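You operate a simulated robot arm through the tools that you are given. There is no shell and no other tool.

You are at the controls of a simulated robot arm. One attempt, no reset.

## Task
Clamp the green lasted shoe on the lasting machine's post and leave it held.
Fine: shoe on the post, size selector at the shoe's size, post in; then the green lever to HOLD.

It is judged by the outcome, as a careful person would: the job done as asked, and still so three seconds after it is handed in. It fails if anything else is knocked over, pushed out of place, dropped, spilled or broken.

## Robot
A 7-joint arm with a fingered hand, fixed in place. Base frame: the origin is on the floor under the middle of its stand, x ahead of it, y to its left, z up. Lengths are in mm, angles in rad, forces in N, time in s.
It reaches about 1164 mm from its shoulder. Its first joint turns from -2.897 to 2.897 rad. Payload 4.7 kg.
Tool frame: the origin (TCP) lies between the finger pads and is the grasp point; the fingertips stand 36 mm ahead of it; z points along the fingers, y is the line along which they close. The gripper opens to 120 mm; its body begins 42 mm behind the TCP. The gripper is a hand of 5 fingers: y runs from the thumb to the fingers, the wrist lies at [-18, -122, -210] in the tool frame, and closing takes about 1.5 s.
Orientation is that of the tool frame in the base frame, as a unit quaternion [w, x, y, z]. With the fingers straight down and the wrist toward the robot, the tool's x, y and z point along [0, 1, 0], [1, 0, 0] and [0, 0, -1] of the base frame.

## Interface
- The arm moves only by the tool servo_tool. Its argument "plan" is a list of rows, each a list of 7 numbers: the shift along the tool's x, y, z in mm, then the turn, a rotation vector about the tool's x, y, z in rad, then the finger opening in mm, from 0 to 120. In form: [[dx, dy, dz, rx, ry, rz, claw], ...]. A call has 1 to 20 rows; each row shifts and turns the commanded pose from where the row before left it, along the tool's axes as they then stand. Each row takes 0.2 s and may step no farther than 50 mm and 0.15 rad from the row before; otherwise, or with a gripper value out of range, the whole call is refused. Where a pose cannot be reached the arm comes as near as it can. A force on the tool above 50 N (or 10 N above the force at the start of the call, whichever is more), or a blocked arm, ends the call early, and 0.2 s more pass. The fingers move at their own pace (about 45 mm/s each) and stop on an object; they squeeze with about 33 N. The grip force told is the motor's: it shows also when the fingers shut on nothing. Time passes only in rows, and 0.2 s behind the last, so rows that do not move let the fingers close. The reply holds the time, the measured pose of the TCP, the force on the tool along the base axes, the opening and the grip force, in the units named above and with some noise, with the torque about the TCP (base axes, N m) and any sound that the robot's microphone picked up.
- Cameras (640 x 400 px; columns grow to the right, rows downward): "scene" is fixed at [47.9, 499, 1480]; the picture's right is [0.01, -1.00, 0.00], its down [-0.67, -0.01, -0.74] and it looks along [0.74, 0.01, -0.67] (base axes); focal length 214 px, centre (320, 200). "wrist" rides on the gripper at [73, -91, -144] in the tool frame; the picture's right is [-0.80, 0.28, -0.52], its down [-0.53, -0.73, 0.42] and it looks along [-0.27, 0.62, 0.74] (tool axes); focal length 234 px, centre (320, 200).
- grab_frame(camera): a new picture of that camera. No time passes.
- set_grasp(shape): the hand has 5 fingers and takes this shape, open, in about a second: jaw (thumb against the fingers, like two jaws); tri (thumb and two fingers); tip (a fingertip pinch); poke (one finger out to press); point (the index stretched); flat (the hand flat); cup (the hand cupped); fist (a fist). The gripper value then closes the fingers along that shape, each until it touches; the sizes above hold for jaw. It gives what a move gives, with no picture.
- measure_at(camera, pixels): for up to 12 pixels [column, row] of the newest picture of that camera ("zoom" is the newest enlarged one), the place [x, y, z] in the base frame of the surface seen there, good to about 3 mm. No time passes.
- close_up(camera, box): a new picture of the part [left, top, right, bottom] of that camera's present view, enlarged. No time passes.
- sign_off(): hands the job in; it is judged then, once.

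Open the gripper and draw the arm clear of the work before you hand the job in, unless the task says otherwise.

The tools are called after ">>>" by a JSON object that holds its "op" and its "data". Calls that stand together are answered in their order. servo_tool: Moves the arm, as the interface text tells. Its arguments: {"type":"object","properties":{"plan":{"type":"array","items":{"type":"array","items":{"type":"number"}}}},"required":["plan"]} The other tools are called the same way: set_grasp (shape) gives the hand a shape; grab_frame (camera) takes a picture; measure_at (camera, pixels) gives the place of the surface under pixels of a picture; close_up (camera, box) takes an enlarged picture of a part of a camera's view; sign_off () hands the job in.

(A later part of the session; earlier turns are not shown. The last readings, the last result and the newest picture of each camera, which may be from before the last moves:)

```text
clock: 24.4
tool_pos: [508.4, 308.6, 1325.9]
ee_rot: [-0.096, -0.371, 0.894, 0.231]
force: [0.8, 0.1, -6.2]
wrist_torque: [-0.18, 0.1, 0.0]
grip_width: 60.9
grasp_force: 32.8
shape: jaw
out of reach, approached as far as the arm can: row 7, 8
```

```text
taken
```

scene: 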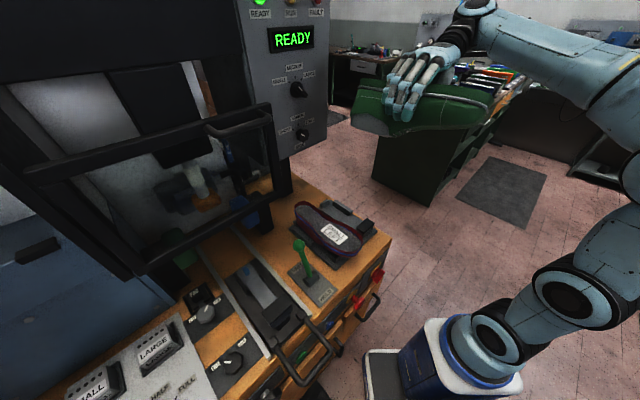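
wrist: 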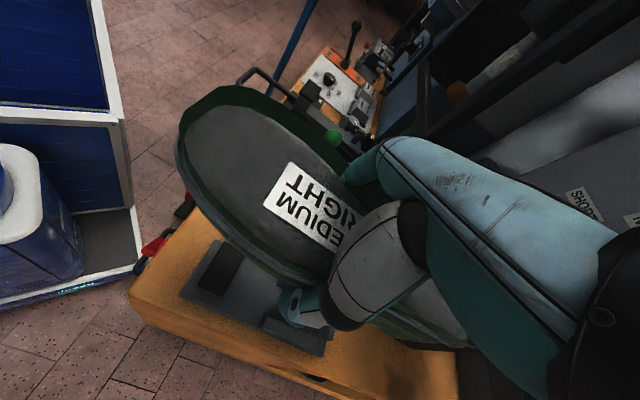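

The arm hit a reach limit at z≈1326 but the shoe is now tilting toward the camera at (420,105). I continue the tilt.

>>> {"op": "servo_tool", "data": {"plan": [[0, 0, 0, -0.1, 0, 0, 20], [0, 0, 0, -0.1, 0, 0, 20], [0, 0, 0, -0.1, 0, 0, 20], [0, 0, 0, -0.1, 0, 0, 20], [0, 0, 0, -0.1, 0, 0, 20], [0, 0, 0, -0.1, 0, 0, 20]]}}

>>> {"op": "grab_frame", "data": {"camera": "scene"}}

>>> {"op": "close_up", "data": {"camera": "scene", "box": [330, 30, 510, 170]}}

```text
clock: 25.8
tool_pos: [516.7, 319.3, 1330.4]
ee_rot: [-0.199, -0.325, 0.801, 0.462]
force: [14.1, 5.4, -20.8]
wrist_torque: [0.01, 1.03, 0.43]
grip_width: 59.8
grasp_force: 32.8
shape: jaw
out of reach, approached as far as the arm can: row 3, 4, 5, 6
```

```text
taken
```

scene: 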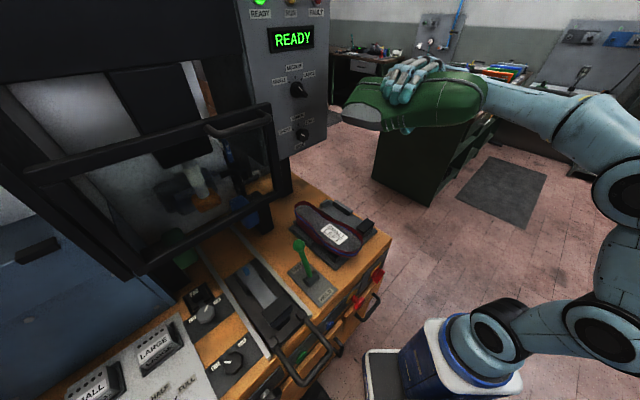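

```text
2.86 times, centred on (420, 100) of scene
```

zoom: 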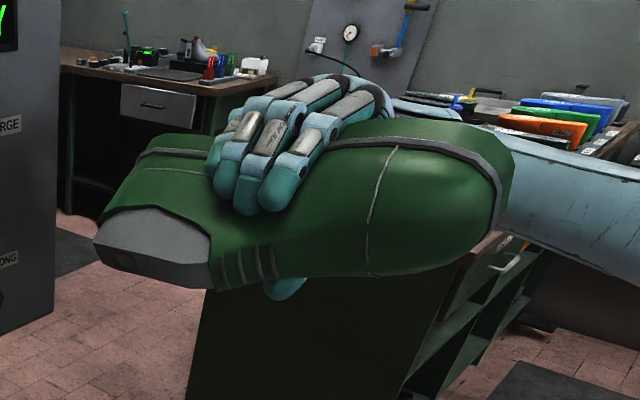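

The force jumped (~25 N) – the toe may be touching the forearm. I grab a tight picture of the grey cone (zoom at ~155,240) now, then back off.

>>> {"op": "close_up", "data": {"camera": "scene", "box": [335, 80, 405, 140]}}

>>> {"op": "servo_tool", "data": {"plan": [[0, 0, 0, 0.1, 0, 0, 20], [0, 0, 0, 0.1, 0, 0, 20], [0, 0, 0, 0.1, 0, 0, 20]]}}

>>> {"op": "close_up", "data": {"camera": "scene", "box": [330, 30, 510, 170]}}

```text
6.67 times, centred on (370, 110) of scene
```

zoom: 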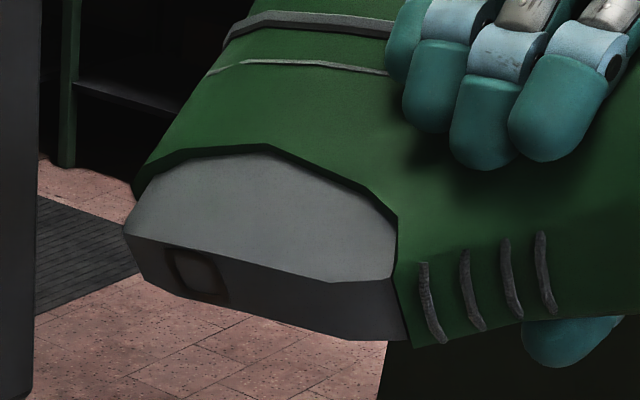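

```text
clock: 26.6
tool_pos: [507.8, 315.5, 1335.6]
ee_rot: [-0.141, -0.355, 0.86, 0.337]
force: [0.9, 0.0, -7.3]
wrist_torque: [-0.15, 0.15, 0.05]
grip_width: 60.3
grasp_force: 33.2
shape: jaw
```

```text
2.86 times, centred on (420, 100) of scene
```

zoom: 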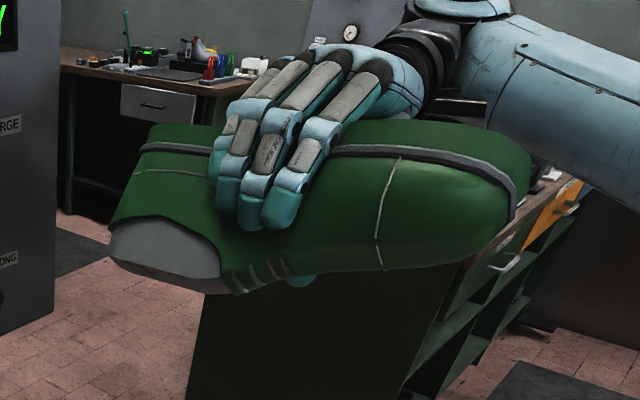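

Very useful: the cone's flat underside has a square hole near its heel end (about 26 mm from the heel edge of the cone). Force is back to normal after backing off; I now measure the cone's edges in the present view.

>>> {"op": "close_up", "data": {"camera": "scene", "box": [335, 80, 425, 150]}}

>>> {"op": "measure_at", "data": {"camera": "zoom", "pixels": [[120, 220], [150, 200], [200, 260], [130, 245], [250, 285], [330, 305], [300, 240], [160, 150], [400, 230], [90, 245], [110, 255], [340, 280]]}}

```text
5.71 times, centred on (380, 115) of scene
```

zoom: 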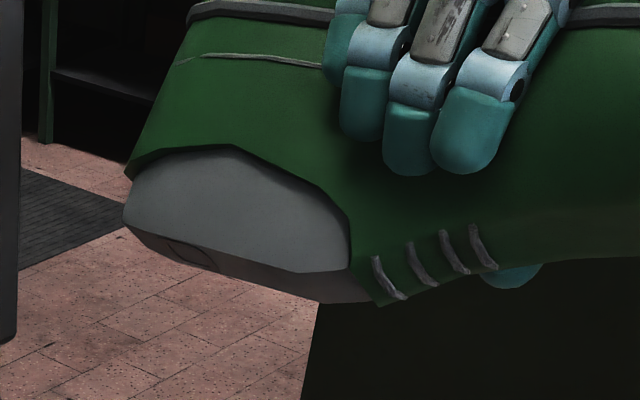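

```text
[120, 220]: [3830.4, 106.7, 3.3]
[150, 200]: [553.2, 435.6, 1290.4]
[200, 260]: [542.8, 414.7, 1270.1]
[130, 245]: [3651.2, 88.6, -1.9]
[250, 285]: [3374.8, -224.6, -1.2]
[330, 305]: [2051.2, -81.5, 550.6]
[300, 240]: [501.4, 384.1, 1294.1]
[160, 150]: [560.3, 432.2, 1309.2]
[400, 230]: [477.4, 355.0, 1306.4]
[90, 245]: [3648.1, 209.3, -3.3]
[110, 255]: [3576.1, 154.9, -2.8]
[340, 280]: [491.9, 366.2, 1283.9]
```

The hole edge is just visible at zoom (195,255). I tilt slightly more (0.12 rad) and watch the force.

>>> {"op": "servo_tool", "data": {"plan": [[0, 0, 0, -0.06, 0, 0, 20], [0, 0, 0, -0.06, 0, 0, 20]]}}

>>> {"op": "close_up", "data": {"camera": "scene", "box": [335, 80, 425, 150]}}

>>> {"op": "close_up", "data": {"camera": "scene", "box": [330, 30, 510, 170]}}

```text
clock: 27.2
tool_pos: [507.3, 315.6, 1336.5]
ee_rot: [-0.161, -0.345, 0.839, 0.389]
force: [0.8, 0.6, -6.4]
wrist_torque: [-0.19, 0.09, 0.0]
grip_width: 59.8
grasp_force: 32.5
shape: jaw
```

```text
5.71 times, centred on (380, 115) of scene
```

zoom: 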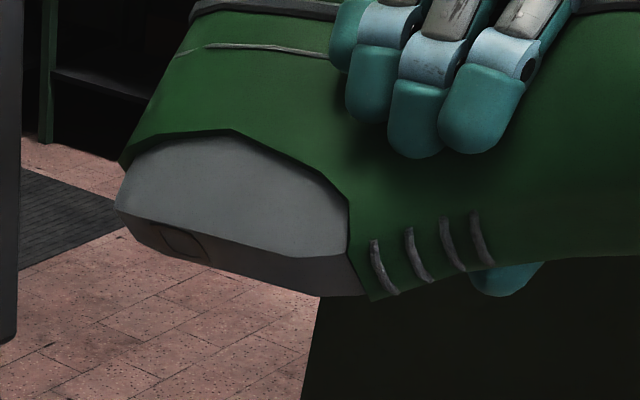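

```text
2.86 times, centred on (420, 100) of scene
```

zoom: 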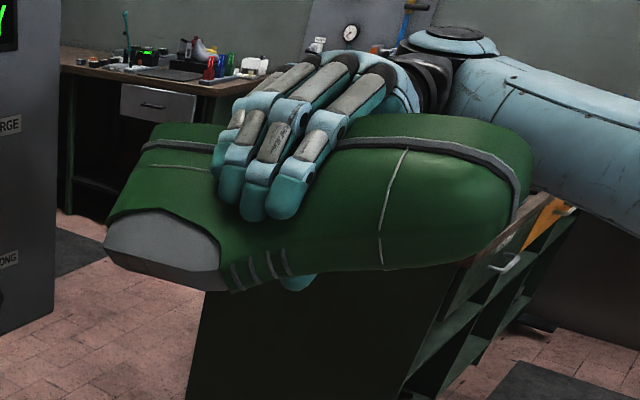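

Still no contact (6.4 N). I take the tight view again and measure the hole (near zoom 182,240) and cone corners.

>>> {"op": "close_up", "data": {"camera": "scene", "box": [340, 95, 400, 140]}}

>>> {"op": "measure_at", "data": {"camera": "zoom", "pixels": [[160, 235], [185, 245], [200, 255], [140, 225], [250, 275], [300, 290], [350, 300], [400, 300], [130, 190], [300, 255], [420, 260], [380, 150]]}}

```text
8.89 times, centred on (370, 118) of scene
```

zoom: 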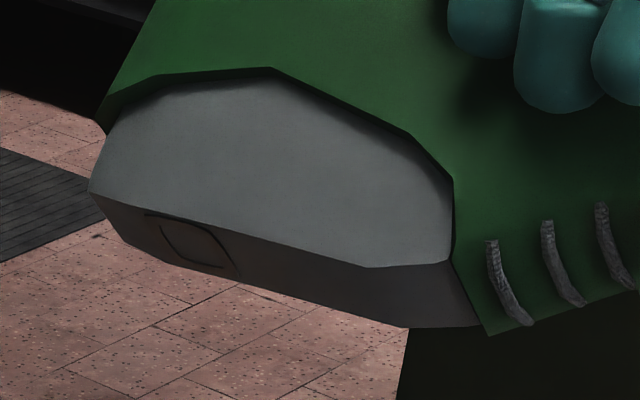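

```text
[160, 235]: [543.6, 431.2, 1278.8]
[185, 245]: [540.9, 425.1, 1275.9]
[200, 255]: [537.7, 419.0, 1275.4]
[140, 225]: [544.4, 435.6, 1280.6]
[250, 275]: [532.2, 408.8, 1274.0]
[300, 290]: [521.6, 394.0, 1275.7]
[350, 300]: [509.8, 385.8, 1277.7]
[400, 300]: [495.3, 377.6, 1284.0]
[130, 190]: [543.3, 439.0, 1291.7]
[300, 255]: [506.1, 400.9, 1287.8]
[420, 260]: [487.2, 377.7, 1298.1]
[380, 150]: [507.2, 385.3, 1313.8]
```

The hole centre is about 100 mm heel-ward of my grip (tool x≈-100), on a flat face about 77 mm below TCP. I lower 100 mm and level the hand again, then check how the shoe sits in the grip.

>>> {"op": "servo_tool", "data": {"plan": [[0, -19.1, 16.15, 0, 0, 0, 20], [0, -19.1, 16.15, 0, 0, 0, 20], [0, -19.1, 16.15, 0, 0, 0, 20], [0, -19.1, 16.15, 0, 0, 0, 20], [0, 0, 0, 0.1, 0, 0, 20], [0, 0, 0, 0.1, 0, 0, 20], [0, 0, 0, 0.1, 0, 0, 20], [0, 0, 0, 0.1, 0, 0, 20], [0, 0, 0, 0.1, 0, 0, 20], [0, 0, 0, 0.1, 0, 0, 20], [0, 0, 0, 0.1, 0, 0, 20], [0, 0, 0, 0.1, 0, 0, 20]]}}

>>> {"op": "grab_frame", "data": {"camera": "scene"}}

```text
clock: 29.8
tool_pos: [508.1, 315.6, 1235.8]
ee_rot: [-0.014, -0.381, 0.924, 0.03]
force: [1.0, 0.1, -7.7]
wrist_torque: [-0.15, 0.16, -0.02]
grip_width: 60.1
grasp_force: 32.1
shape: jaw
```

```text
taken
```

scene: 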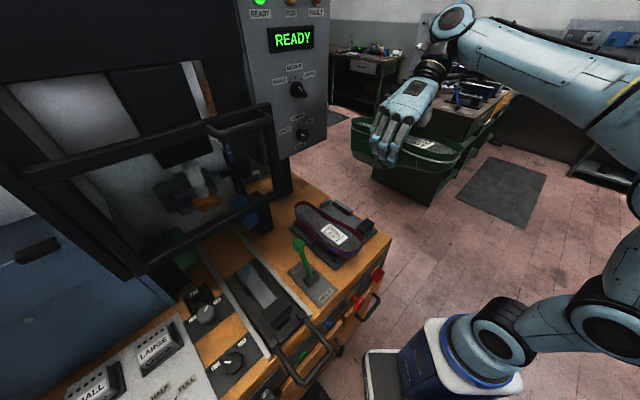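

A residual tilt of about 0.066 rad remains; I remove it and lower by 100 mm so the scene camera sees the sole, to check for shoe rotation within the grip.

>>> {"op": "servo_tool", "data": {"plan": [[0, 0, 0, 0.066, 0, 0, 20], [0, 0, 30, 0, 0, 0, 20], [0, 0, 30, 0, 0, 0, 20], [0, 0, 30, 0, 0, 0, 20], [0, 0, 0, 0, 0, 0, 20]]}}

>>> {"op": "close_up", "data": {"camera": "scene", "box": [330, 90, 490, 200]}}

>>> {"op": "grab_frame", "data": {"camera": "wrist"}}

```text
clock: 31.0
tool_pos: [507.1, 315.6, 1146.0]
ee_rot: [-0.001, -0.383, 0.924, 0.0]
force: [-1.2, 0.4, -5.7]
wrist_torque: [-0.14, 0.12, 0.01]
grip_width: 59.9
grasp_force: 32.9
shape: jaw
```

```text
3.64 times, centred on (410, 145) of scene
```

zoom: 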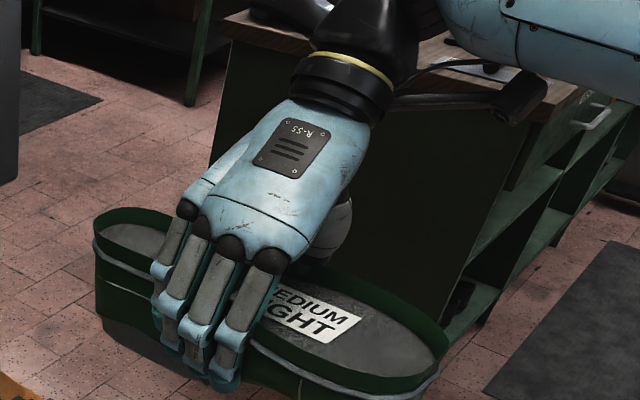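

```text
taken
```

wrist: 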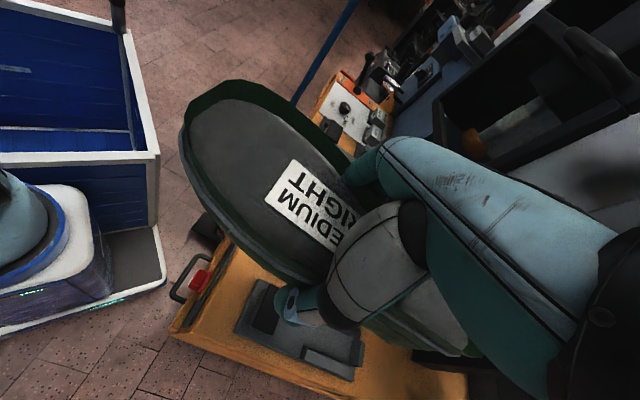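

The shoe in the wrist view hardly moved relative to the hand. I measure the sole rim and insole points in both views for its exact pose in the grip.

>>> {"op": "measure_at", "data": {"camera": "zoom", "pixels": [[100, 215], [130, 207], [160, 212], [110, 235], [130, 235], [300, 275], [350, 300], [400, 325], [440, 345], [330, 340], [390, 370], [300, 345]]}}

>>> {"op": "measure_at", "data": {"camera": "wrist", "pixels": [[195, 105], [182, 150], [200, 200], [230, 240], [280, 275], [250, 85], [290, 110], [330, 145], [230, 150], [260, 200], [470, 345], [455, 340]]}}

```text
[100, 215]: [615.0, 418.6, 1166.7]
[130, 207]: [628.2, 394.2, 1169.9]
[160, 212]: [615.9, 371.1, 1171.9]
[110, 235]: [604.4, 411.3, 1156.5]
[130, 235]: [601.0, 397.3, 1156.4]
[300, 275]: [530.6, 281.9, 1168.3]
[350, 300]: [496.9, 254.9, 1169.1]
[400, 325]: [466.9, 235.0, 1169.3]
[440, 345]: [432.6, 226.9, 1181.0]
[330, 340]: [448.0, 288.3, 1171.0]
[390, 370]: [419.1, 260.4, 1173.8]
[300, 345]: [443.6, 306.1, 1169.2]
```

```text
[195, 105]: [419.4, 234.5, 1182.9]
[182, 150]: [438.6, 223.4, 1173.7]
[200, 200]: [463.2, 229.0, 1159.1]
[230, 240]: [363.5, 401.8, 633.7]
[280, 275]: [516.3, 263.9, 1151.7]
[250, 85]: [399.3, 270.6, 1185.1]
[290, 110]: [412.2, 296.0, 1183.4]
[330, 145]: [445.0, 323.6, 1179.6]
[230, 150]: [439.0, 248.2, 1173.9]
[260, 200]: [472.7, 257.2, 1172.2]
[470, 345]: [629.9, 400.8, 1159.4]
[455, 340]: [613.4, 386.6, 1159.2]
```

The shoe turned slightly in the grip (heel about 4° down and about 4–5° clockwise). Before correcting, I measure the sled's pin, bar, toe block and the guard frame's lower edge precisely.

>>> {"op": "close_up", "data": {"camera": "scene", "box": [230, 250, 310, 330]}}

>>> {"op": "measure_at", "data": {"camera": "zoom", "pixels": [[235, 110], [245, 120], [255, 130], [215, 125], [280, 125], [240, 150], [300, 220], [320, 200], [270, 230], [330, 300], [370, 270], [290, 290]]}}

>>> {"op": "close_up", "data": {"camera": "scene", "box": [130, 170, 290, 290]}}

>>> {"op": "measure_at", "data": {"camera": "zoom", "pixels": [[110, 340], [200, 290], [300, 245], [400, 195], [480, 150], [200, 300], [300, 258], [400, 210], [260, 330], [440, 180], [520, 130], [560, 170]]}}

```text
5.00 times, centred on (270, 290) of scene
```

zoom: 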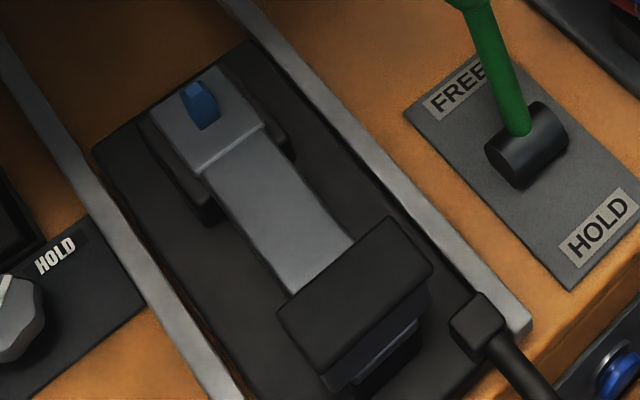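

```text
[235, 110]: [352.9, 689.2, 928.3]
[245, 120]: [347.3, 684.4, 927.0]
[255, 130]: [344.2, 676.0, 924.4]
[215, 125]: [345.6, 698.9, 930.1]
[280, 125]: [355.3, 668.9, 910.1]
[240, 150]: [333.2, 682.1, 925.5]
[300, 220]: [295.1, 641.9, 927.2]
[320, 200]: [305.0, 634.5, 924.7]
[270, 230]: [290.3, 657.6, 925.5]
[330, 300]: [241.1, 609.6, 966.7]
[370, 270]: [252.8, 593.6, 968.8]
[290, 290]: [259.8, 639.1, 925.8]
```

```text
3.33 times, centred on (210, 230) of scene
```

zoom: 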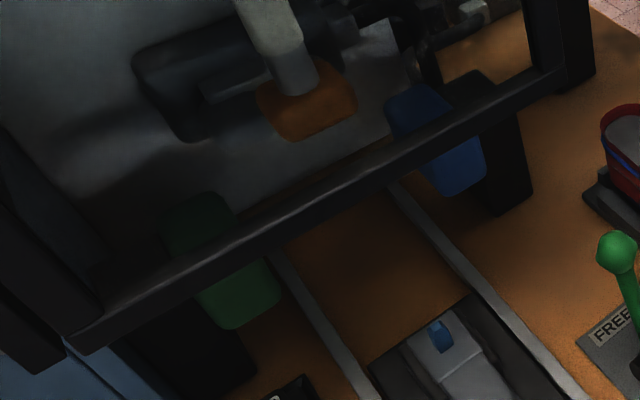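

```text
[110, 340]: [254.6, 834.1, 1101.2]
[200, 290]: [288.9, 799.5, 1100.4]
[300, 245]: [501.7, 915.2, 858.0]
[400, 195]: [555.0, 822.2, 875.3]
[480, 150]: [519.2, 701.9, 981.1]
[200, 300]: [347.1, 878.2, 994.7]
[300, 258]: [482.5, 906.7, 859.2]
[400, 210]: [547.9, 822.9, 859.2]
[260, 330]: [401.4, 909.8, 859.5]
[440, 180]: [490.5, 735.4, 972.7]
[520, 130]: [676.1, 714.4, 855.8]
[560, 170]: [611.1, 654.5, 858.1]
```

The frame's lower edge is at z≈1100 (F≈769). I zoom on the blue key itself to fix its centre.

>>> {"op": "close_up", "data": {"camera": "scene", "box": [230, 255, 270, 290]}}

>>> {"op": "measure_at", "data": {"camera": "zoom", "pixels": [[265, 125], [255, 140], [280, 130], [275, 165], [290, 190], [265, 190], [300, 200], [230, 150], [210, 200], [330, 290], [420, 200], [330, 110]]}}

```text
11.43 times, centred on (250, 272) of scene
```

zoom: 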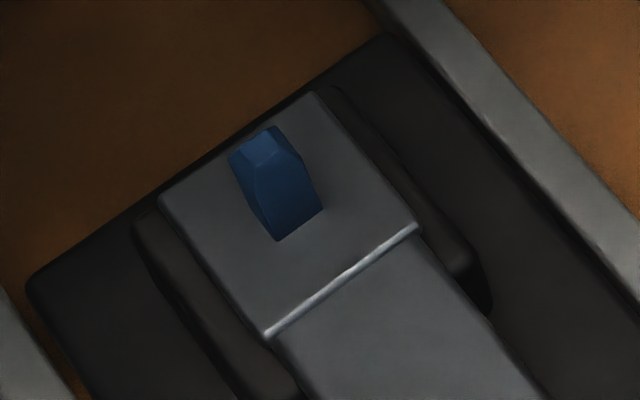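

```text
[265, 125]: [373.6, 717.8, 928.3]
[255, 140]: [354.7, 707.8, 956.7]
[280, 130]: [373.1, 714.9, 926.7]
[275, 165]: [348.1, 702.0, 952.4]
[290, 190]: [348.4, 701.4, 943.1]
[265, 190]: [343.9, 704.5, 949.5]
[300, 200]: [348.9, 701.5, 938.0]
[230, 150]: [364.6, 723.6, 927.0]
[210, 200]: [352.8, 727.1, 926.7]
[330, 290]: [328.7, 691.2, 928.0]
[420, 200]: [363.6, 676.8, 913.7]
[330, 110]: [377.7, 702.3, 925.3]
```

The key is a tapered square peg about 15 mm wide, centred near (353,707), base z≈928, top z≈957. I carry the shoe high across to a staging place in front of the post (about (205,559)), and correct the shoe's yaw/pitch/roll in the hand.

>>> {"op": "servo_tool", "data": {"plan": [[4.6, 42.8, 0, 0, 0, 0, 20], [4.6, 42.8, 0, 0, 0, 0, 20], [4.6, 42.8, 0, 0, 0, 0, 20], [4.6, 42.8, 0, 0, 0, 0, 20], [4.6, 42.8, 0, 0, 0, 0, 20], [4.6, 42.8, 0, 0, 0, 0, 20], [4.6, 42.8, 0, 0, 0, 0, 20], [4.6, 42.8, 0, 0, 0, 0, 20], [4.6, 42.8, 0, 0, 0, 0, 20], [0, 0, 0, -0.03, -0.037, -0.04, 20], [0, 0, 0, -0.03, -0.037, -0.04, 20], [0, 0, 0, 0, 0, 0, 20]]}}

>>> {"op": "grab_frame", "data": {"camera": "scene"}}

>>> {"op": "grab_frame", "data": {"camera": "wrist"}}

```text
clock: 33.6
tool_pos: [205.4, 559.3, 1147.5]
ee_rot: [0.022, -0.418, 0.907, 0.043]
force: [-1.1, 0.3, -7.2]
wrist_torque: [-0.12, 0.15, -0.01]
grip_width: 60.0
grasp_force: 33.1
shape: jaw
```

```text
taken
```

scene: 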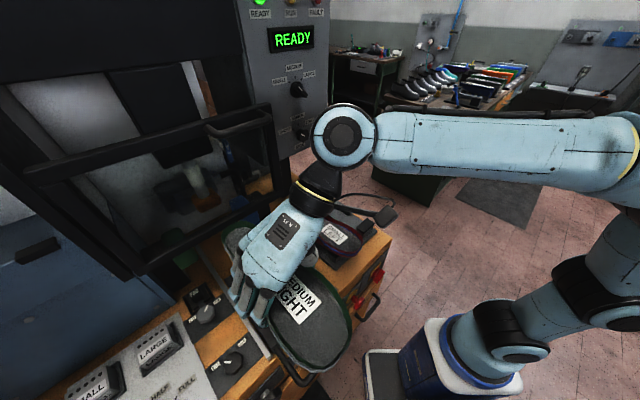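

```text
taken
```

wrist: 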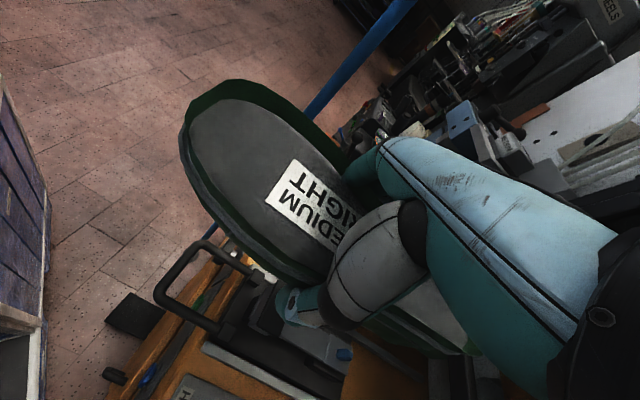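

The shoe is now in front of the post. I zoom in and measure the rim and insole at heel and toe.

>>> {"op": "close_up", "data": {"camera": "scene", "box": [215, 220, 355, 375]}}

>>> {"op": "measure_at", "data": {"camera": "zoom", "pixels": [[195, 35], [210, 45], [190, 60], [225, 35], [360, 160], [400, 180], [430, 220], [420, 280], [380, 300], [330, 290], [400, 240], [350, 270]]}}

```text
2.58 times, centred on (285, 298) of scene
```

zoom: 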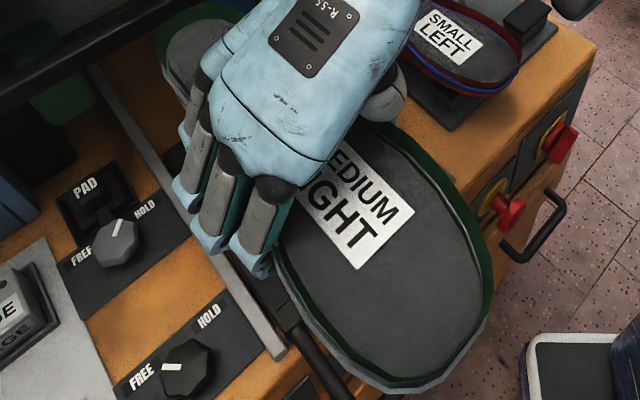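

```text
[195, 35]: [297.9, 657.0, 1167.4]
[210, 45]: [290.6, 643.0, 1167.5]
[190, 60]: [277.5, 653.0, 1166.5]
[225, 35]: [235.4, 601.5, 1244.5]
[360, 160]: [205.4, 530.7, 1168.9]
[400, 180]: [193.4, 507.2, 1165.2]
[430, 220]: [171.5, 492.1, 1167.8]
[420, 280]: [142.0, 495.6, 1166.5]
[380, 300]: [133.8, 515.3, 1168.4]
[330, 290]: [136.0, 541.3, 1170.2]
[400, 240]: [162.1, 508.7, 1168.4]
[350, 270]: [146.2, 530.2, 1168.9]
```

The shoe is level in pitch now. I check label edges and roll more precisely using the wrist camera, which is rigid with the hand.

>>> {"op": "close_up", "data": {"camera": "wrist", "box": [170, 70, 360, 290]}}

>>> {"op": "measure_at", "data": {"camera": "zoom", "pixels": [[275, 170], [308, 200], [325, 165], [250, 220], [230, 180], [210, 130], [260, 100], [300, 110], [200, 200], [270, 250], [340, 130], [300, 260]]}}

```text
1.82 times, centred on (265, 180) of wrist
```

zoom: 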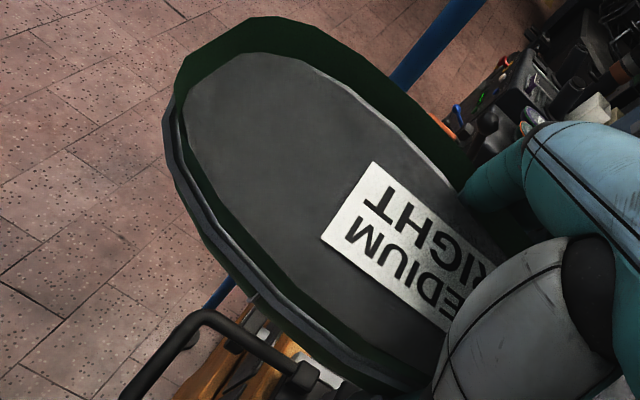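

```text
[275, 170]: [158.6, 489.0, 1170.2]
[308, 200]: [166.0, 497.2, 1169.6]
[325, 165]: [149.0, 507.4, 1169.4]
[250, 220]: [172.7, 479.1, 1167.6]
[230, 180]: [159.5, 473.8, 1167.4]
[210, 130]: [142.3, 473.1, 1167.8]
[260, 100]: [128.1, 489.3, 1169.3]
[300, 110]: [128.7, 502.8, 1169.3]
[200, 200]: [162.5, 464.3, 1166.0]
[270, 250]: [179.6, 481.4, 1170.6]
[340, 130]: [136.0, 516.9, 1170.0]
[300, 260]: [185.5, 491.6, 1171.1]
```

Pitch is fine; roll is about 0.045 rad over-corrected and yaw needs about 1.4° more. I apply those and read the pose.

>>> {"op": "servo_tool", "data": {"plan": [[0, 0, 0, 0.045, 0, -0.025, 20], [0, 0, 0, 0, 0, 0, 20]]}}

>>> {"op": "close_up", "data": {"camera": "scene", "box": [215, 220, 355, 375]}}

>>> {"op": "measure_at", "data": {"camera": "zoom", "pixels": [[195, 30], [205, 50], [185, 55], [215, 40], [380, 150], [420, 200], [455, 240], [440, 300], [380, 330], [320, 300], [300, 260], [400, 250]]}}

```text
clock: 34.2
tool_pos: [205.3, 559.2, 1149.2]
ee_rot: [0.031, -0.429, 0.903, 0.021]
force: [0.4, -0.6, -6.9]
wrist_torque: [-0.16, 0.14, 0.01]
grip_width: 59.5
grasp_force: 33.1
shape: jaw
```

```text
2.58 times, centred on (285, 298) of scene
```

zoom: 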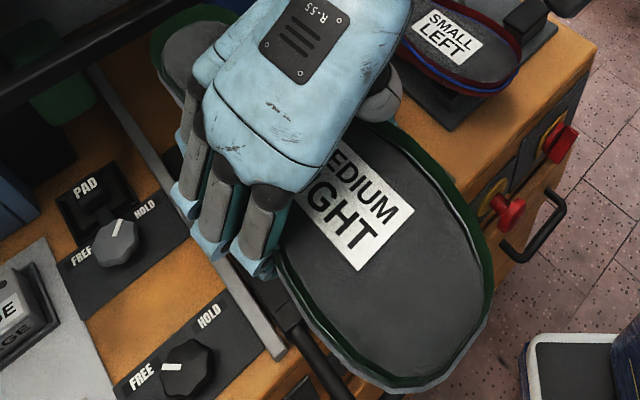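

```text
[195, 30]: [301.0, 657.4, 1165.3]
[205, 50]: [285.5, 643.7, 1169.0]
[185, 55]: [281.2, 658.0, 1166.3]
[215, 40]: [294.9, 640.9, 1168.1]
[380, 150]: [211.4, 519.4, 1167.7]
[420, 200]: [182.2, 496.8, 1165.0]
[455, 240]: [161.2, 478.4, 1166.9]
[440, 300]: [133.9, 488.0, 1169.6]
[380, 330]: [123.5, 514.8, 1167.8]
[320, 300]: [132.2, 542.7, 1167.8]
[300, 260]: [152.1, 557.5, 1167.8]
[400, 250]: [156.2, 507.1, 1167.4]
```

The shoe is level within ~0.02 rad; the hole should be at about (278,634,1078), and the key is at (353,707). I lower by 80 mm here, still short of the post, and check.

>>> {"op": "servo_tool", "data": {"plan": [[1.5, -0.2, 20, 0, 0, 0, 20], [1.5, -0.2, 20, 0, 0, 0, 20], [1.5, -0.2, 20, 0, 0, 0, 20], [1.5, -0.2, 20, 0, 0, 0, 20], [0, 0, 0, 0, 0, 0, 20]]}}

>>> {"op": "grab_frame", "data": {"camera": "scene"}}

>>> {"op": "grab_frame", "data": {"camera": "wrist"}}

```text
clock: 35.4
tool_pos: [205.4, 560.2, 1067.9]
ee_rot: [0.031, -0.428, 0.903, 0.022]
force: [0.5, 0.0, -7.0]
wrist_torque: [-0.16, 0.1, 0.01]
grip_width: 60.1
grasp_force: 33.1
shape: jaw
```

```text
taken
```

scene: 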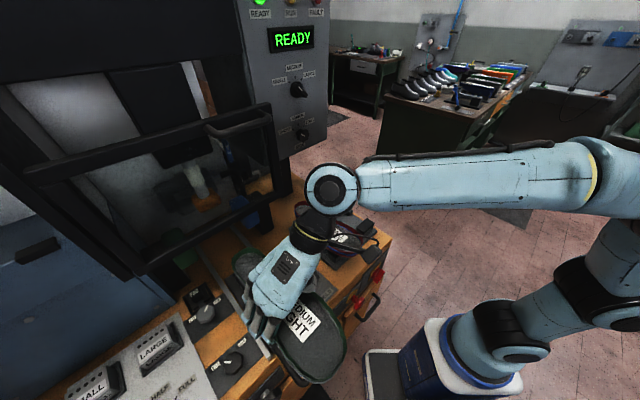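

```text
taken
```

wrist: 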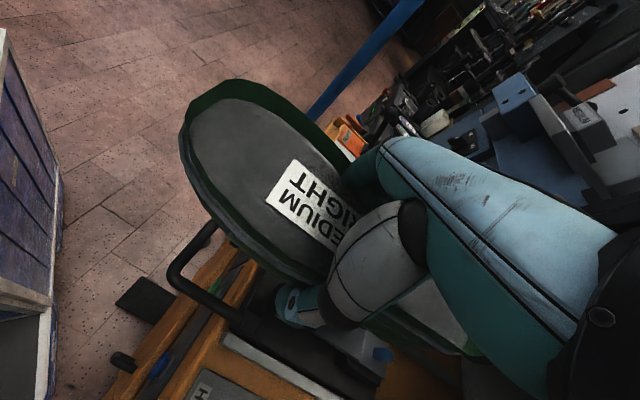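

The wrist joint (scene ≈(330,188)) will approach the guard's handle when I move forward, so I measure the joint's and the handle's positions first.

>>> {"op": "measure_at", "data": {"camera": "scene", "pixels": [[330, 188], [308, 188], [330, 165], [352, 195], [322, 212], [310, 235], [290, 250], [218, 130], [240, 122], [268, 112], [262, 128], [230, 112]]}}

>>> {"op": "close_up", "data": {"camera": "scene", "box": [190, 90, 370, 250]}}

```text
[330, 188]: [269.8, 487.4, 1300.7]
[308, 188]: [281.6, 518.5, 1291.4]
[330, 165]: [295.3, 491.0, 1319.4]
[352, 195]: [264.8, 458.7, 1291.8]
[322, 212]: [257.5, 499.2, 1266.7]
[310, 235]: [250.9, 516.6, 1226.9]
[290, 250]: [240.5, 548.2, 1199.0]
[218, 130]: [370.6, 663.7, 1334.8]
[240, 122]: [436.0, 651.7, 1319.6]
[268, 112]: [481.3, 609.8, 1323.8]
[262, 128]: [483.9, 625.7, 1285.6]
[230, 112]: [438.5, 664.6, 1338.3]
```

```text
2.50 times, centred on (280, 170) of scene
```

zoom: 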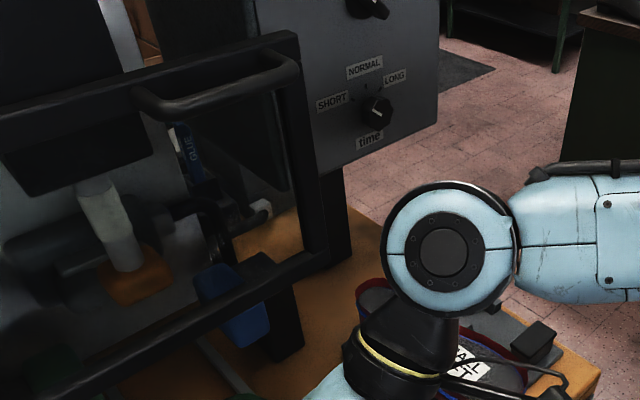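

The joint stays clear of the handle (by ~45 mm) when moved 104 mm forward. I lower another 15 mm so the rim passes below the frame (z<1100), with the cone still above the toe block, then move forward half-way.

>>> {"op": "servo_tool", "data": {"plan": [[1.1, -0.2, 15, 0, 0, 0, 20], [-17.2, -2.1, 1.25, 0, 0, 0, 20], [-17.2, -2.1, 1.25, 0, 0, 0, 20], [-17.2, -2.1, 1.25, 0, 0, 0, 20], [0, 0, 0, 0, 0, 0, 20]]}}

>>> {"op": "grab_frame", "data": {"camera": "scene"}}

>>> {"op": "grab_frame", "data": {"camera": "wrist"}}

```text
clock: 36.6
tool_pos: [243.6, 597.6, 1054.0]
ee_rot: [0.031, -0.428, 0.903, 0.022]
force: [0.7, 0.4, -6.5]
wrist_torque: [-0.18, 0.14, 0.0]
grip_width: 59.9
grasp_force: 33.1
shape: jaw
```

```text
taken
```

scene: 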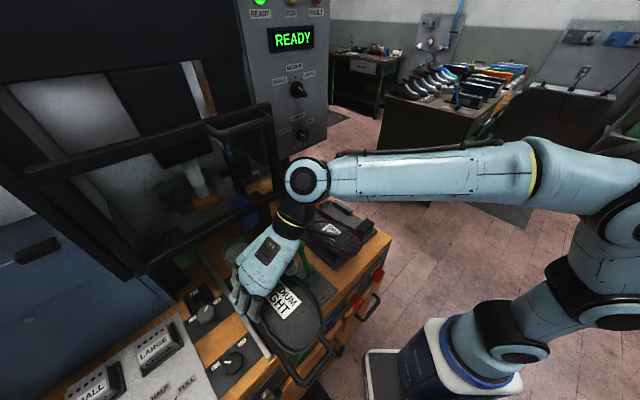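

```text
taken
```

wrist: 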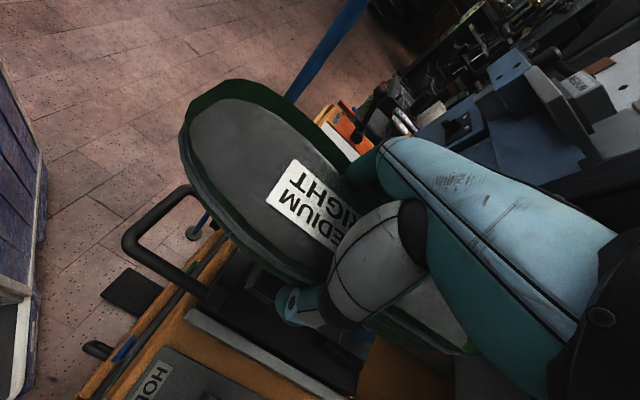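

All normal so far; the hole should be at about (317,673,984). I verify the heel rim height before it goes under the frame.

>>> {"op": "close_up", "data": {"camera": "scene", "box": [200, 210, 300, 300]}}

>>> {"op": "measure_at", "data": {"camera": "zoom", "pixels": [[225, 135], [240, 140], [235, 160], [260, 135], [245, 125], [225, 150], [215, 140], [280, 130], [250, 150], [270, 145], [300, 135], [260, 125]]}}

```text
4.44 times, centred on (250, 255) of scene
```

zoom: 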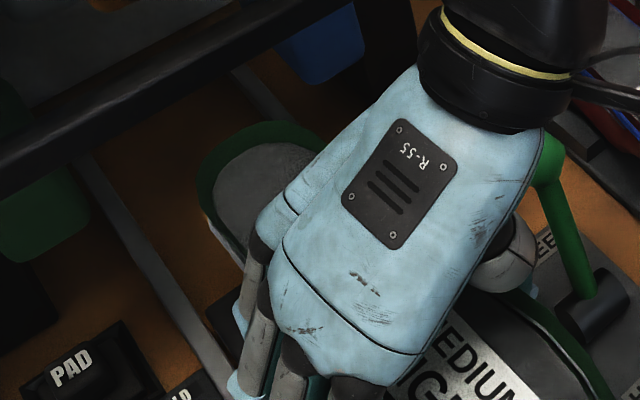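

```text
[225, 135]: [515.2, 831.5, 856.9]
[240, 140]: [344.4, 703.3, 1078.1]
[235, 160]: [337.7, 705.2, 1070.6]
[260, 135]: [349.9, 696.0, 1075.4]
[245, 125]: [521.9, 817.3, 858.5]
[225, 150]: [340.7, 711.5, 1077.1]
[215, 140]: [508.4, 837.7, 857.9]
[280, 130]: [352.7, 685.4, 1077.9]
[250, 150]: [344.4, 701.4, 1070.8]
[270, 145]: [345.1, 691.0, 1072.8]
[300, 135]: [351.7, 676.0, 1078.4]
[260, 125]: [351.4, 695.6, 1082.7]
```

The heel rim is at z≈1083 at most, below the frame's 1100. I move the remaining ~50 mm forward.

>>> {"op": "servo_tool", "data": {"plan": [[-16.5, -2.4, 1.2, 0, 0, 0, 20], [-16.5, -2.4, 1.2, 0, 0, 0, 20], [-16.5, -2.4, 1.2, 0, 0, 0, 20], [0, 0, 0, 0, 0, 0, 20]]}}

>>> {"op": "close_up", "data": {"camera": "scene", "box": [180, 170, 360, 330]}}

>>> {"op": "grab_frame", "data": {"camera": "wrist"}}

```text
clock: 37.6
tool_pos: [281.9, 630.3, 1051.9]
ee_rot: [0.032, -0.428, 0.903, 0.021]
force: [0.7, 0.5, -6.8]
wrist_torque: [-0.17, 0.12, -0.01]
grip_width: 60.3
grasp_force: 32.8
shape: jaw
```

```text
2.50 times, centred on (270, 250) of scene
```

zoom: 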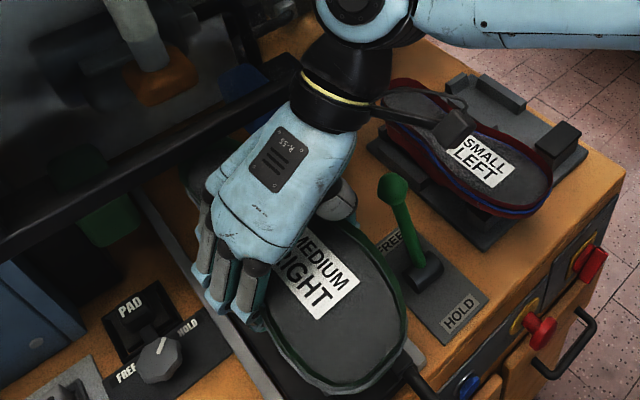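

```text
taken
```

wrist: 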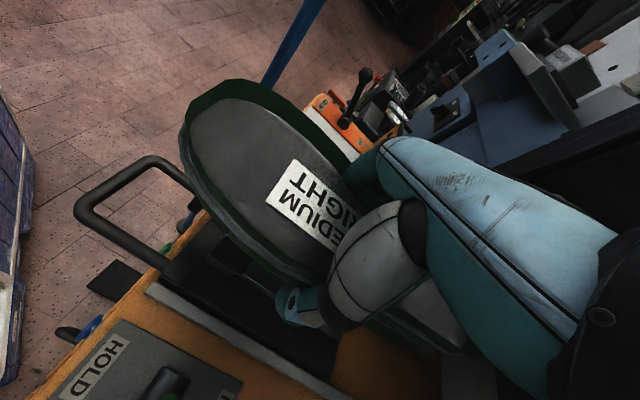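

Position is right: hole estimate (355,706) over the key (353,707). I lower in small steps, watching for contact force.

>>> {"op": "servo_tool", "data": {"plan": [[0.74, -0.1, 10, 0, 0, 0, 20], [0.74, -0.1, 10, 0, 0, 0, 20], [0, 0, 0, 0, 0, 0, 20]]}}

>>> {"op": "close_up", "data": {"camera": "wrist", "box": [200, 200, 460, 400]}}

```text
clock: 38.4
tool_pos: [281.0, 630.3, 1032.9]
ee_rot: [0.031, -0.429, 0.902, 0.022]
force: [-0.5, -0.9, -6.2]
wrist_torque: [-0.18, 0.12, -0.01]
grip_width: 59.7
grasp_force: 33.0
shape: jaw
```

```text
2.00 times, centred on (330, 300) of wrist
```

zoom: 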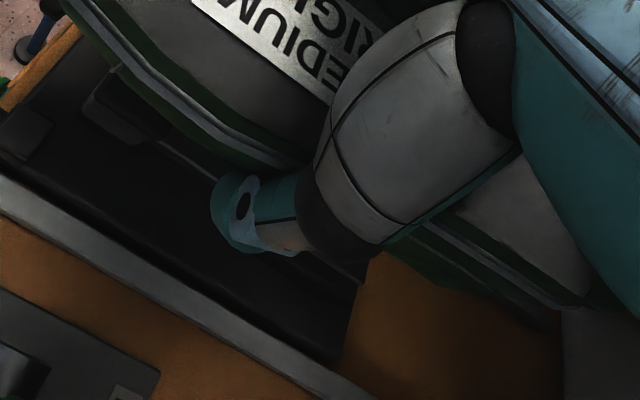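

No contact yet (6 N). I continue in 4 mm steps.

>>> {"op": "servo_tool", "data": {"plan": [[0.3, 0, 4, 0, 0, 0, 20], [0.3, 0, 4, 0, 0, 0, 20], [0.3, 0, 4, 0, 0, 0, 20], [0, 0, 0, 0, 0, 0, 20]]}}

>>> {"op": "close_up", "data": {"camera": "wrist", "box": [160, 60, 360, 290]}}

```text
clock: 39.4
tool_pos: [280.0, 630.0, 1020.1]
ee_rot: [0.031, -0.429, 0.902, 0.021]
force: [0.8, -0.5, -5.7]
wrist_torque: [-0.14, 0.04, -0.11]
grip_width: 60.0
grasp_force: 33.0
shape: jaw
```

```text
1.74 times, centred on (260, 175) of wrist
```

zoom: 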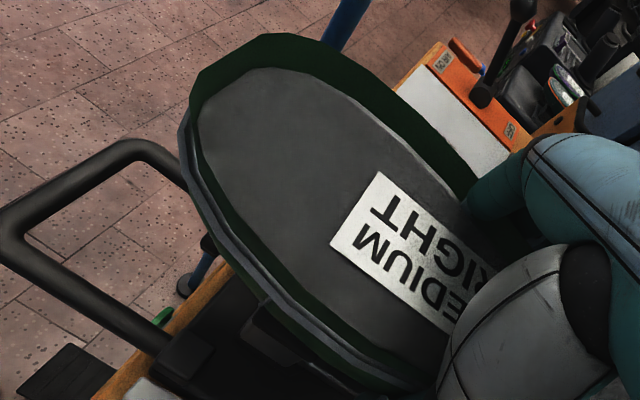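

Still about 6 N with only a slight torque change – the key seems to be entering the hole. I keep lowering.

>>> {"op": "servo_tool", "data": {"plan": [[0.3, 0, 4, 0, 0, 0, 20], [0.3, 0, 4, 0, 0, 0, 20], [0, 0, 0, 0, 0, 0, 20]]}}

>>> {"op": "close_up", "data": {"camera": "wrist", "box": [160, 60, 360, 290]}}

```text
clock: 40.2
tool_pos: [280.1, 630.4, 1012.1]
ee_rot: [0.031, -0.428, 0.903, 0.021]
force: [0.5, 1.1, -6.5]
wrist_torque: [-0.15, 0.01, -0.16]
grip_width: 59.9
grasp_force: 33.0
shape: jaw
```

```text
1.74 times, centred on (260, 175) of wrist
```

zoom: 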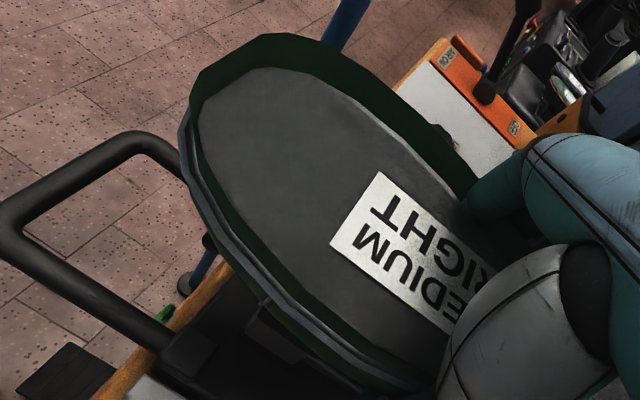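

Lowering is smooth; about 14 mm estimated remain. I continue.

>>> {"op": "servo_tool", "data": {"plan": [[0.3, 0, 4, 0, 0, 0, 20], [0.3, 0, 4, 0, 0, 0, 20], [0, 0, 0, 0, 0, 0, 20]]}}

>>> {"op": "close_up", "data": {"camera": "scene", "box": [180, 170, 360, 330]}}

```text
clock: 41.0
tool_pos: [280.6, 629.6, 1006.1]
ee_rot: [0.032, -0.429, 0.903, 0.021]
force: [1.6, -0.9, -7.0]
wrist_torque: [-0.23, 0.02, -0.2]
grip_width: 59.9
grasp_force: 33.1
shape: jaw
```

```text
2.50 times, centred on (270, 250) of scene
```

zoom: 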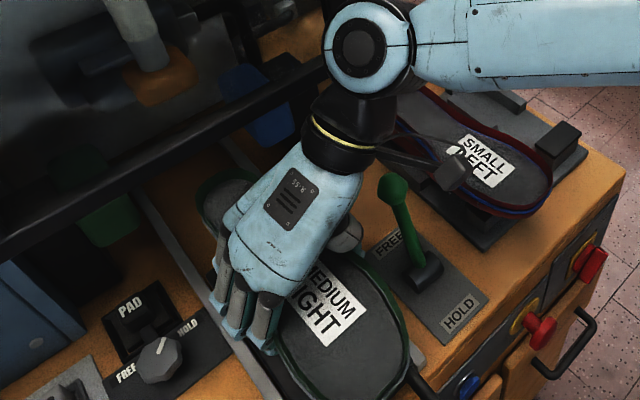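

Still carrying the full weight. I lower another few millimetres.

>>> {"op": "servo_tool", "data": {"plan": [[0.2, 0, 3, 0, 0, 0, 20], [0.2, 0, 3, 0, 0, 0, 20], [0, 0, 0, 0, 0, 0, 20]]}}

>>> {"op": "close_up", "data": {"camera": "wrist", "box": [160, 60, 360, 290]}}

```text
clock: 41.8
tool_pos: [281.3, 631.6, 1001.2]
ee_rot: [0.033, -0.428, 0.903, 0.023]
force: [3.1, 0.8, 6.9]
wrist_torque: [-0.14, 0.19, -0.19]
grip_width: 59.8
grasp_force: 32.8
shape: jaw
```

```text
1.74 times, centred on (260, 175) of wrist
```

zoom: 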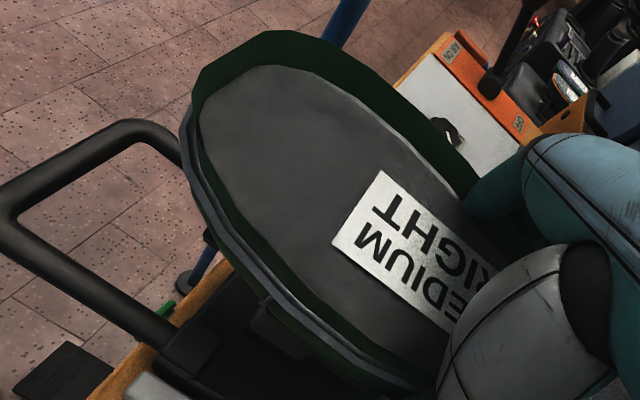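

Contact: force turned to +7 N at z≈1001 (estimated cone bottom 931 vs bar 928). I press 2 mm more to see whether it is truly seated.

>>> {"op": "servo_tool", "data": {"plan": [[0.15, 0, 2, 0, 0, 0, 20], [0, 0, 0, 0, 0, 0, 20]]}}

>>> {"op": "close_up", "data": {"camera": "wrist", "box": [160, 220, 460, 400]}}

>>> {"op": "close_up", "data": {"camera": "scene", "box": [210, 230, 330, 340]}}

```text
clock: 42.4
tool_pos: [279.5, 630.3, 1000.1]
ee_rot: [0.032, -0.428, 0.903, 0.024]
force: [2.4, 1.9, 24.7]
wrist_torque: [0.04, 0.35, -0.19]
grip_width: 59.8
grasp_force: 33.6
shape: jaw
```

```text
2.13 times, centred on (310, 310) of wrist
```

zoom: 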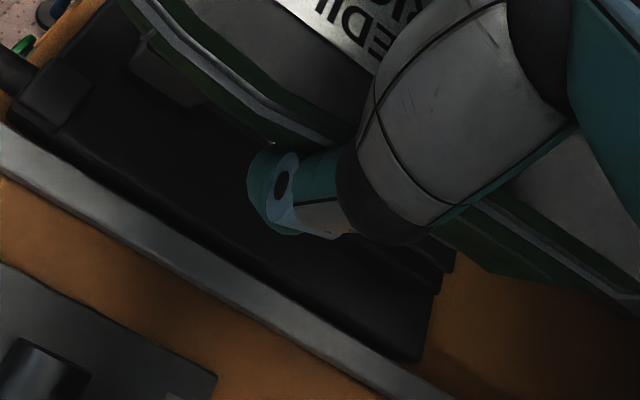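

```text
3.64 times, centred on (270, 285) of scene
```

zoom: 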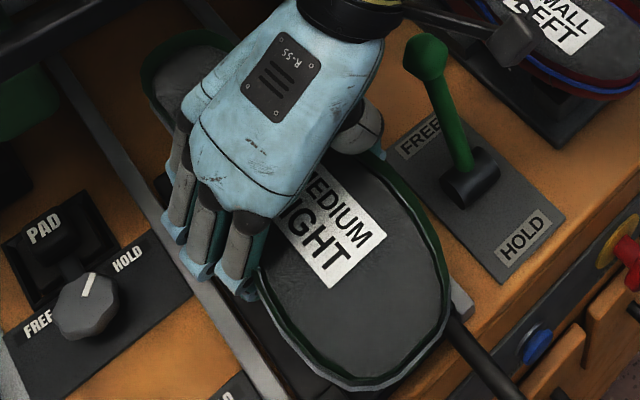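

Stiff contact (25 N). I measure the insole's height at toe and heel to check it is seated and level (expected about z≈1020).

>>> {"op": "measure_at", "data": {"camera": "zoom", "pixels": [[165, 65], [185, 75], [195, 65], [175, 90], [340, 250], [400, 230], [420, 280], [380, 320], [330, 320], [290, 290], [350, 290], [390, 200]]}}

>>> {"op": "measure_at", "data": {"camera": "wrist", "pixels": [[230, 140], [250, 120], [215, 110], [250, 180], [290, 150], [230, 180]]}}

```text
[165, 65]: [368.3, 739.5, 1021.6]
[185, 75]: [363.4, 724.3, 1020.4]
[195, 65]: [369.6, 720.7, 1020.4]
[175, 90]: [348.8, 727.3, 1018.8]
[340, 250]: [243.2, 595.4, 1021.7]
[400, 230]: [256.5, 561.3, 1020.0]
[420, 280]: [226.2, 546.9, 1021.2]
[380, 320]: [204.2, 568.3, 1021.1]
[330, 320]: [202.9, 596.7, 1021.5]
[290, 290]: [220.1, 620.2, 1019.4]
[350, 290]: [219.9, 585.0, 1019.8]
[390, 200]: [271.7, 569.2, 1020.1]
```

```text
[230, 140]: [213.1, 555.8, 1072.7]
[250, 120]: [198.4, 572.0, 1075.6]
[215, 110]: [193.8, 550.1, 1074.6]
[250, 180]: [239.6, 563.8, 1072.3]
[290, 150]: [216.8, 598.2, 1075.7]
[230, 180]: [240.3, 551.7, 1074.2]
```

The insole is level at z≈1020.5 at both heel and toe, exactly where it should be with the key fully in the hole. I relieve the pressure slightly and open the hand.

>>> {"op": "servo_tool", "data": {"plan": [[-0.1, 0, -1.5, 0, 0, 0, 20], [0, 0, 0, 0, 0, 0, 20], [0, 0, 0, 0, 0, 0, 70], [0, 0, 0, 0, 0, 0, 85], [0, 0, 0, 0, 0, 0, 100], [0, 0, 0, 0, 0, 0, 115], [0, 0, 0, 0, 0, 0, 115], [0, 0, 0, 0, 0, 0, 115]]}}

>>> {"op": "close_up", "data": {"camera": "scene", "box": [210, 230, 330, 340]}}

>>> {"op": "grab_frame", "data": {"camera": "wrist"}}

```text
clock: 44.2
tool_pos: [280.6, 630.4, 999.0]
ee_rot: [0.031, -0.428, 0.903, 0.022]
force: [-1.4, 1.3, -0.8]
wrist_torque: [0.0, -0.04, -0.04]
grip_width: 114.9
grasp_force: 0.1
shape: jaw
```

```text
3.64 times, centred on (270, 285) of scene
```

zoom: 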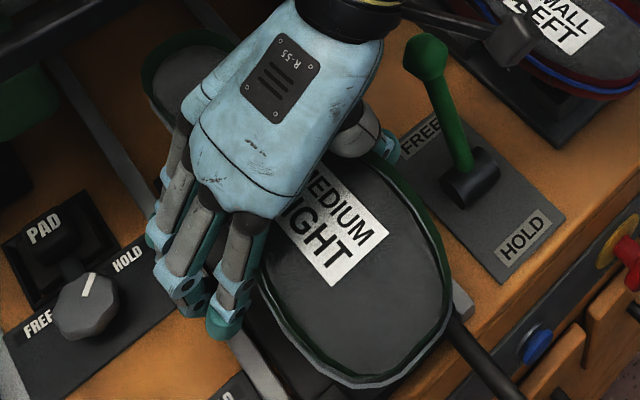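

```text
taken
```

wrist: 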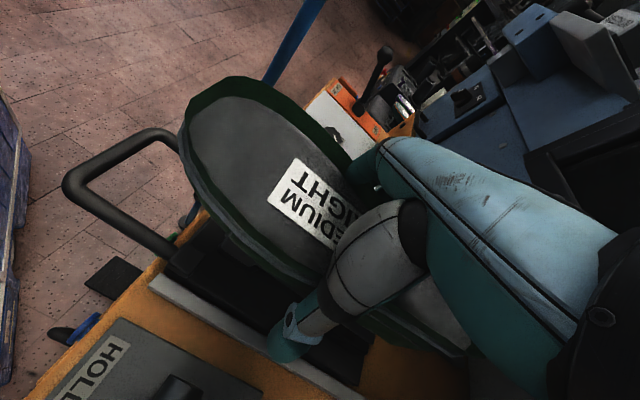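

The shoe stays seated after release. I raise the hand and back out away from the guard frame.

>>> {"op": "servo_tool", "data": {"plan": [[-1.5, 0.2, -20, 0, 0, 0, 115], [-1.5, 0.2, -20, 0, 0, 0, 115], [23.7, 2.8, -16.8, 0, 0, 0, 115], [23.7, 2.8, -16.8, 0, 0, 0, 115], [23.7, 2.8, -16.8, 0, 0, 0, 115], [23.7, 2.8, -16.8, 0, 0, 0, 115], [23.7, 2.8, -26.8, 0, 0, 0, 115], [23.7, 2.8, -26.8, 0, 0, 0, 115]]}}

>>> {"op": "grab_frame", "data": {"camera": "scene"}}

>>> {"op": "grab_frame", "data": {"camera": "wrist"}}

```text
clock: 46.0
tool_pos: [171.1, 522.3, 1148.3]
ee_rot: [0.031, -0.428, 0.903, 0.022]
force: [-0.8, 0.9, -0.6]
wrist_torque: [-0.03, 0.05, 0.01]
grip_width: 114.8
grasp_force: 0.1
shape: jaw
```

```text
taken
```

scene: 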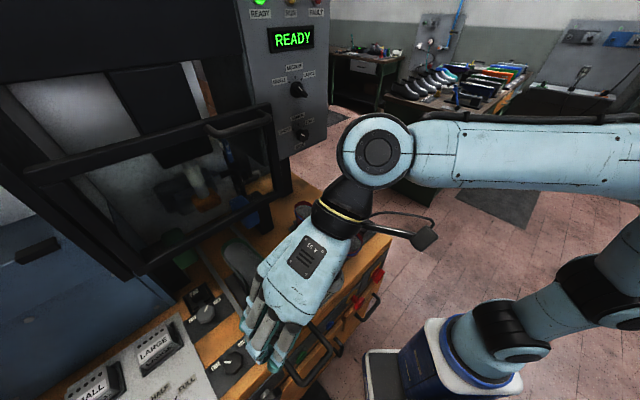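

```text
taken
```

wrist: 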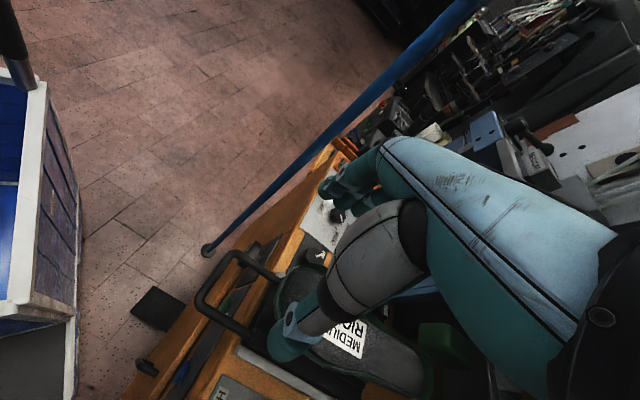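

The shoe is on the post and the hand is clear. Now the size selector: I zoom the scene camera tightly on the knob to read its pointer, and check the shoe.

>>> {"op": "close_up", "data": {"camera": "scene", "box": [280, 72, 320, 106]}}

>>> {"op": "measure_at", "data": {"camera": "zoom", "pixels": [[250, 160], [270, 120], [330, 190], [350, 220], [400, 290], [310, 150], [370, 240], [240, 230], [290, 280], [430, 310], [340, 170], [300, 200]]}}

>>> {"op": "close_up", "data": {"camera": "scene", "box": [270, 55, 330, 110]}}

```text
11.76 times, centred on (300, 89) of scene
```

zoom: 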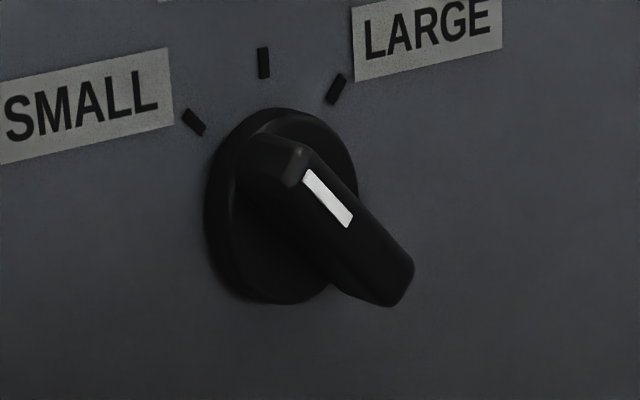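

```text
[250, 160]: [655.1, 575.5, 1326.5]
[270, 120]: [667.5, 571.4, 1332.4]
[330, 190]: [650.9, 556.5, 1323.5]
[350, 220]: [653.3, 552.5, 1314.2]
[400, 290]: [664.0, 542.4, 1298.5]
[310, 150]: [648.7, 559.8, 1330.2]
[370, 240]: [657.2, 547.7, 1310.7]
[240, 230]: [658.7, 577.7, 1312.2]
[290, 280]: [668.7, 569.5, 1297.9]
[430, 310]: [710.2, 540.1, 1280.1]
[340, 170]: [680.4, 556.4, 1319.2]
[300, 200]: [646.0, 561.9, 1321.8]
```

```text
7.27 times, centred on (300, 82) of scene
```

zoom: 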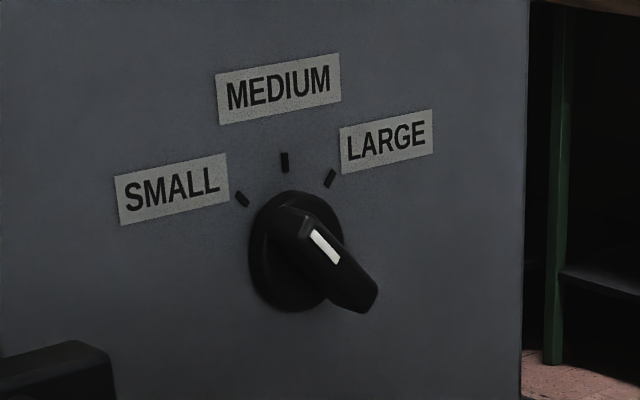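

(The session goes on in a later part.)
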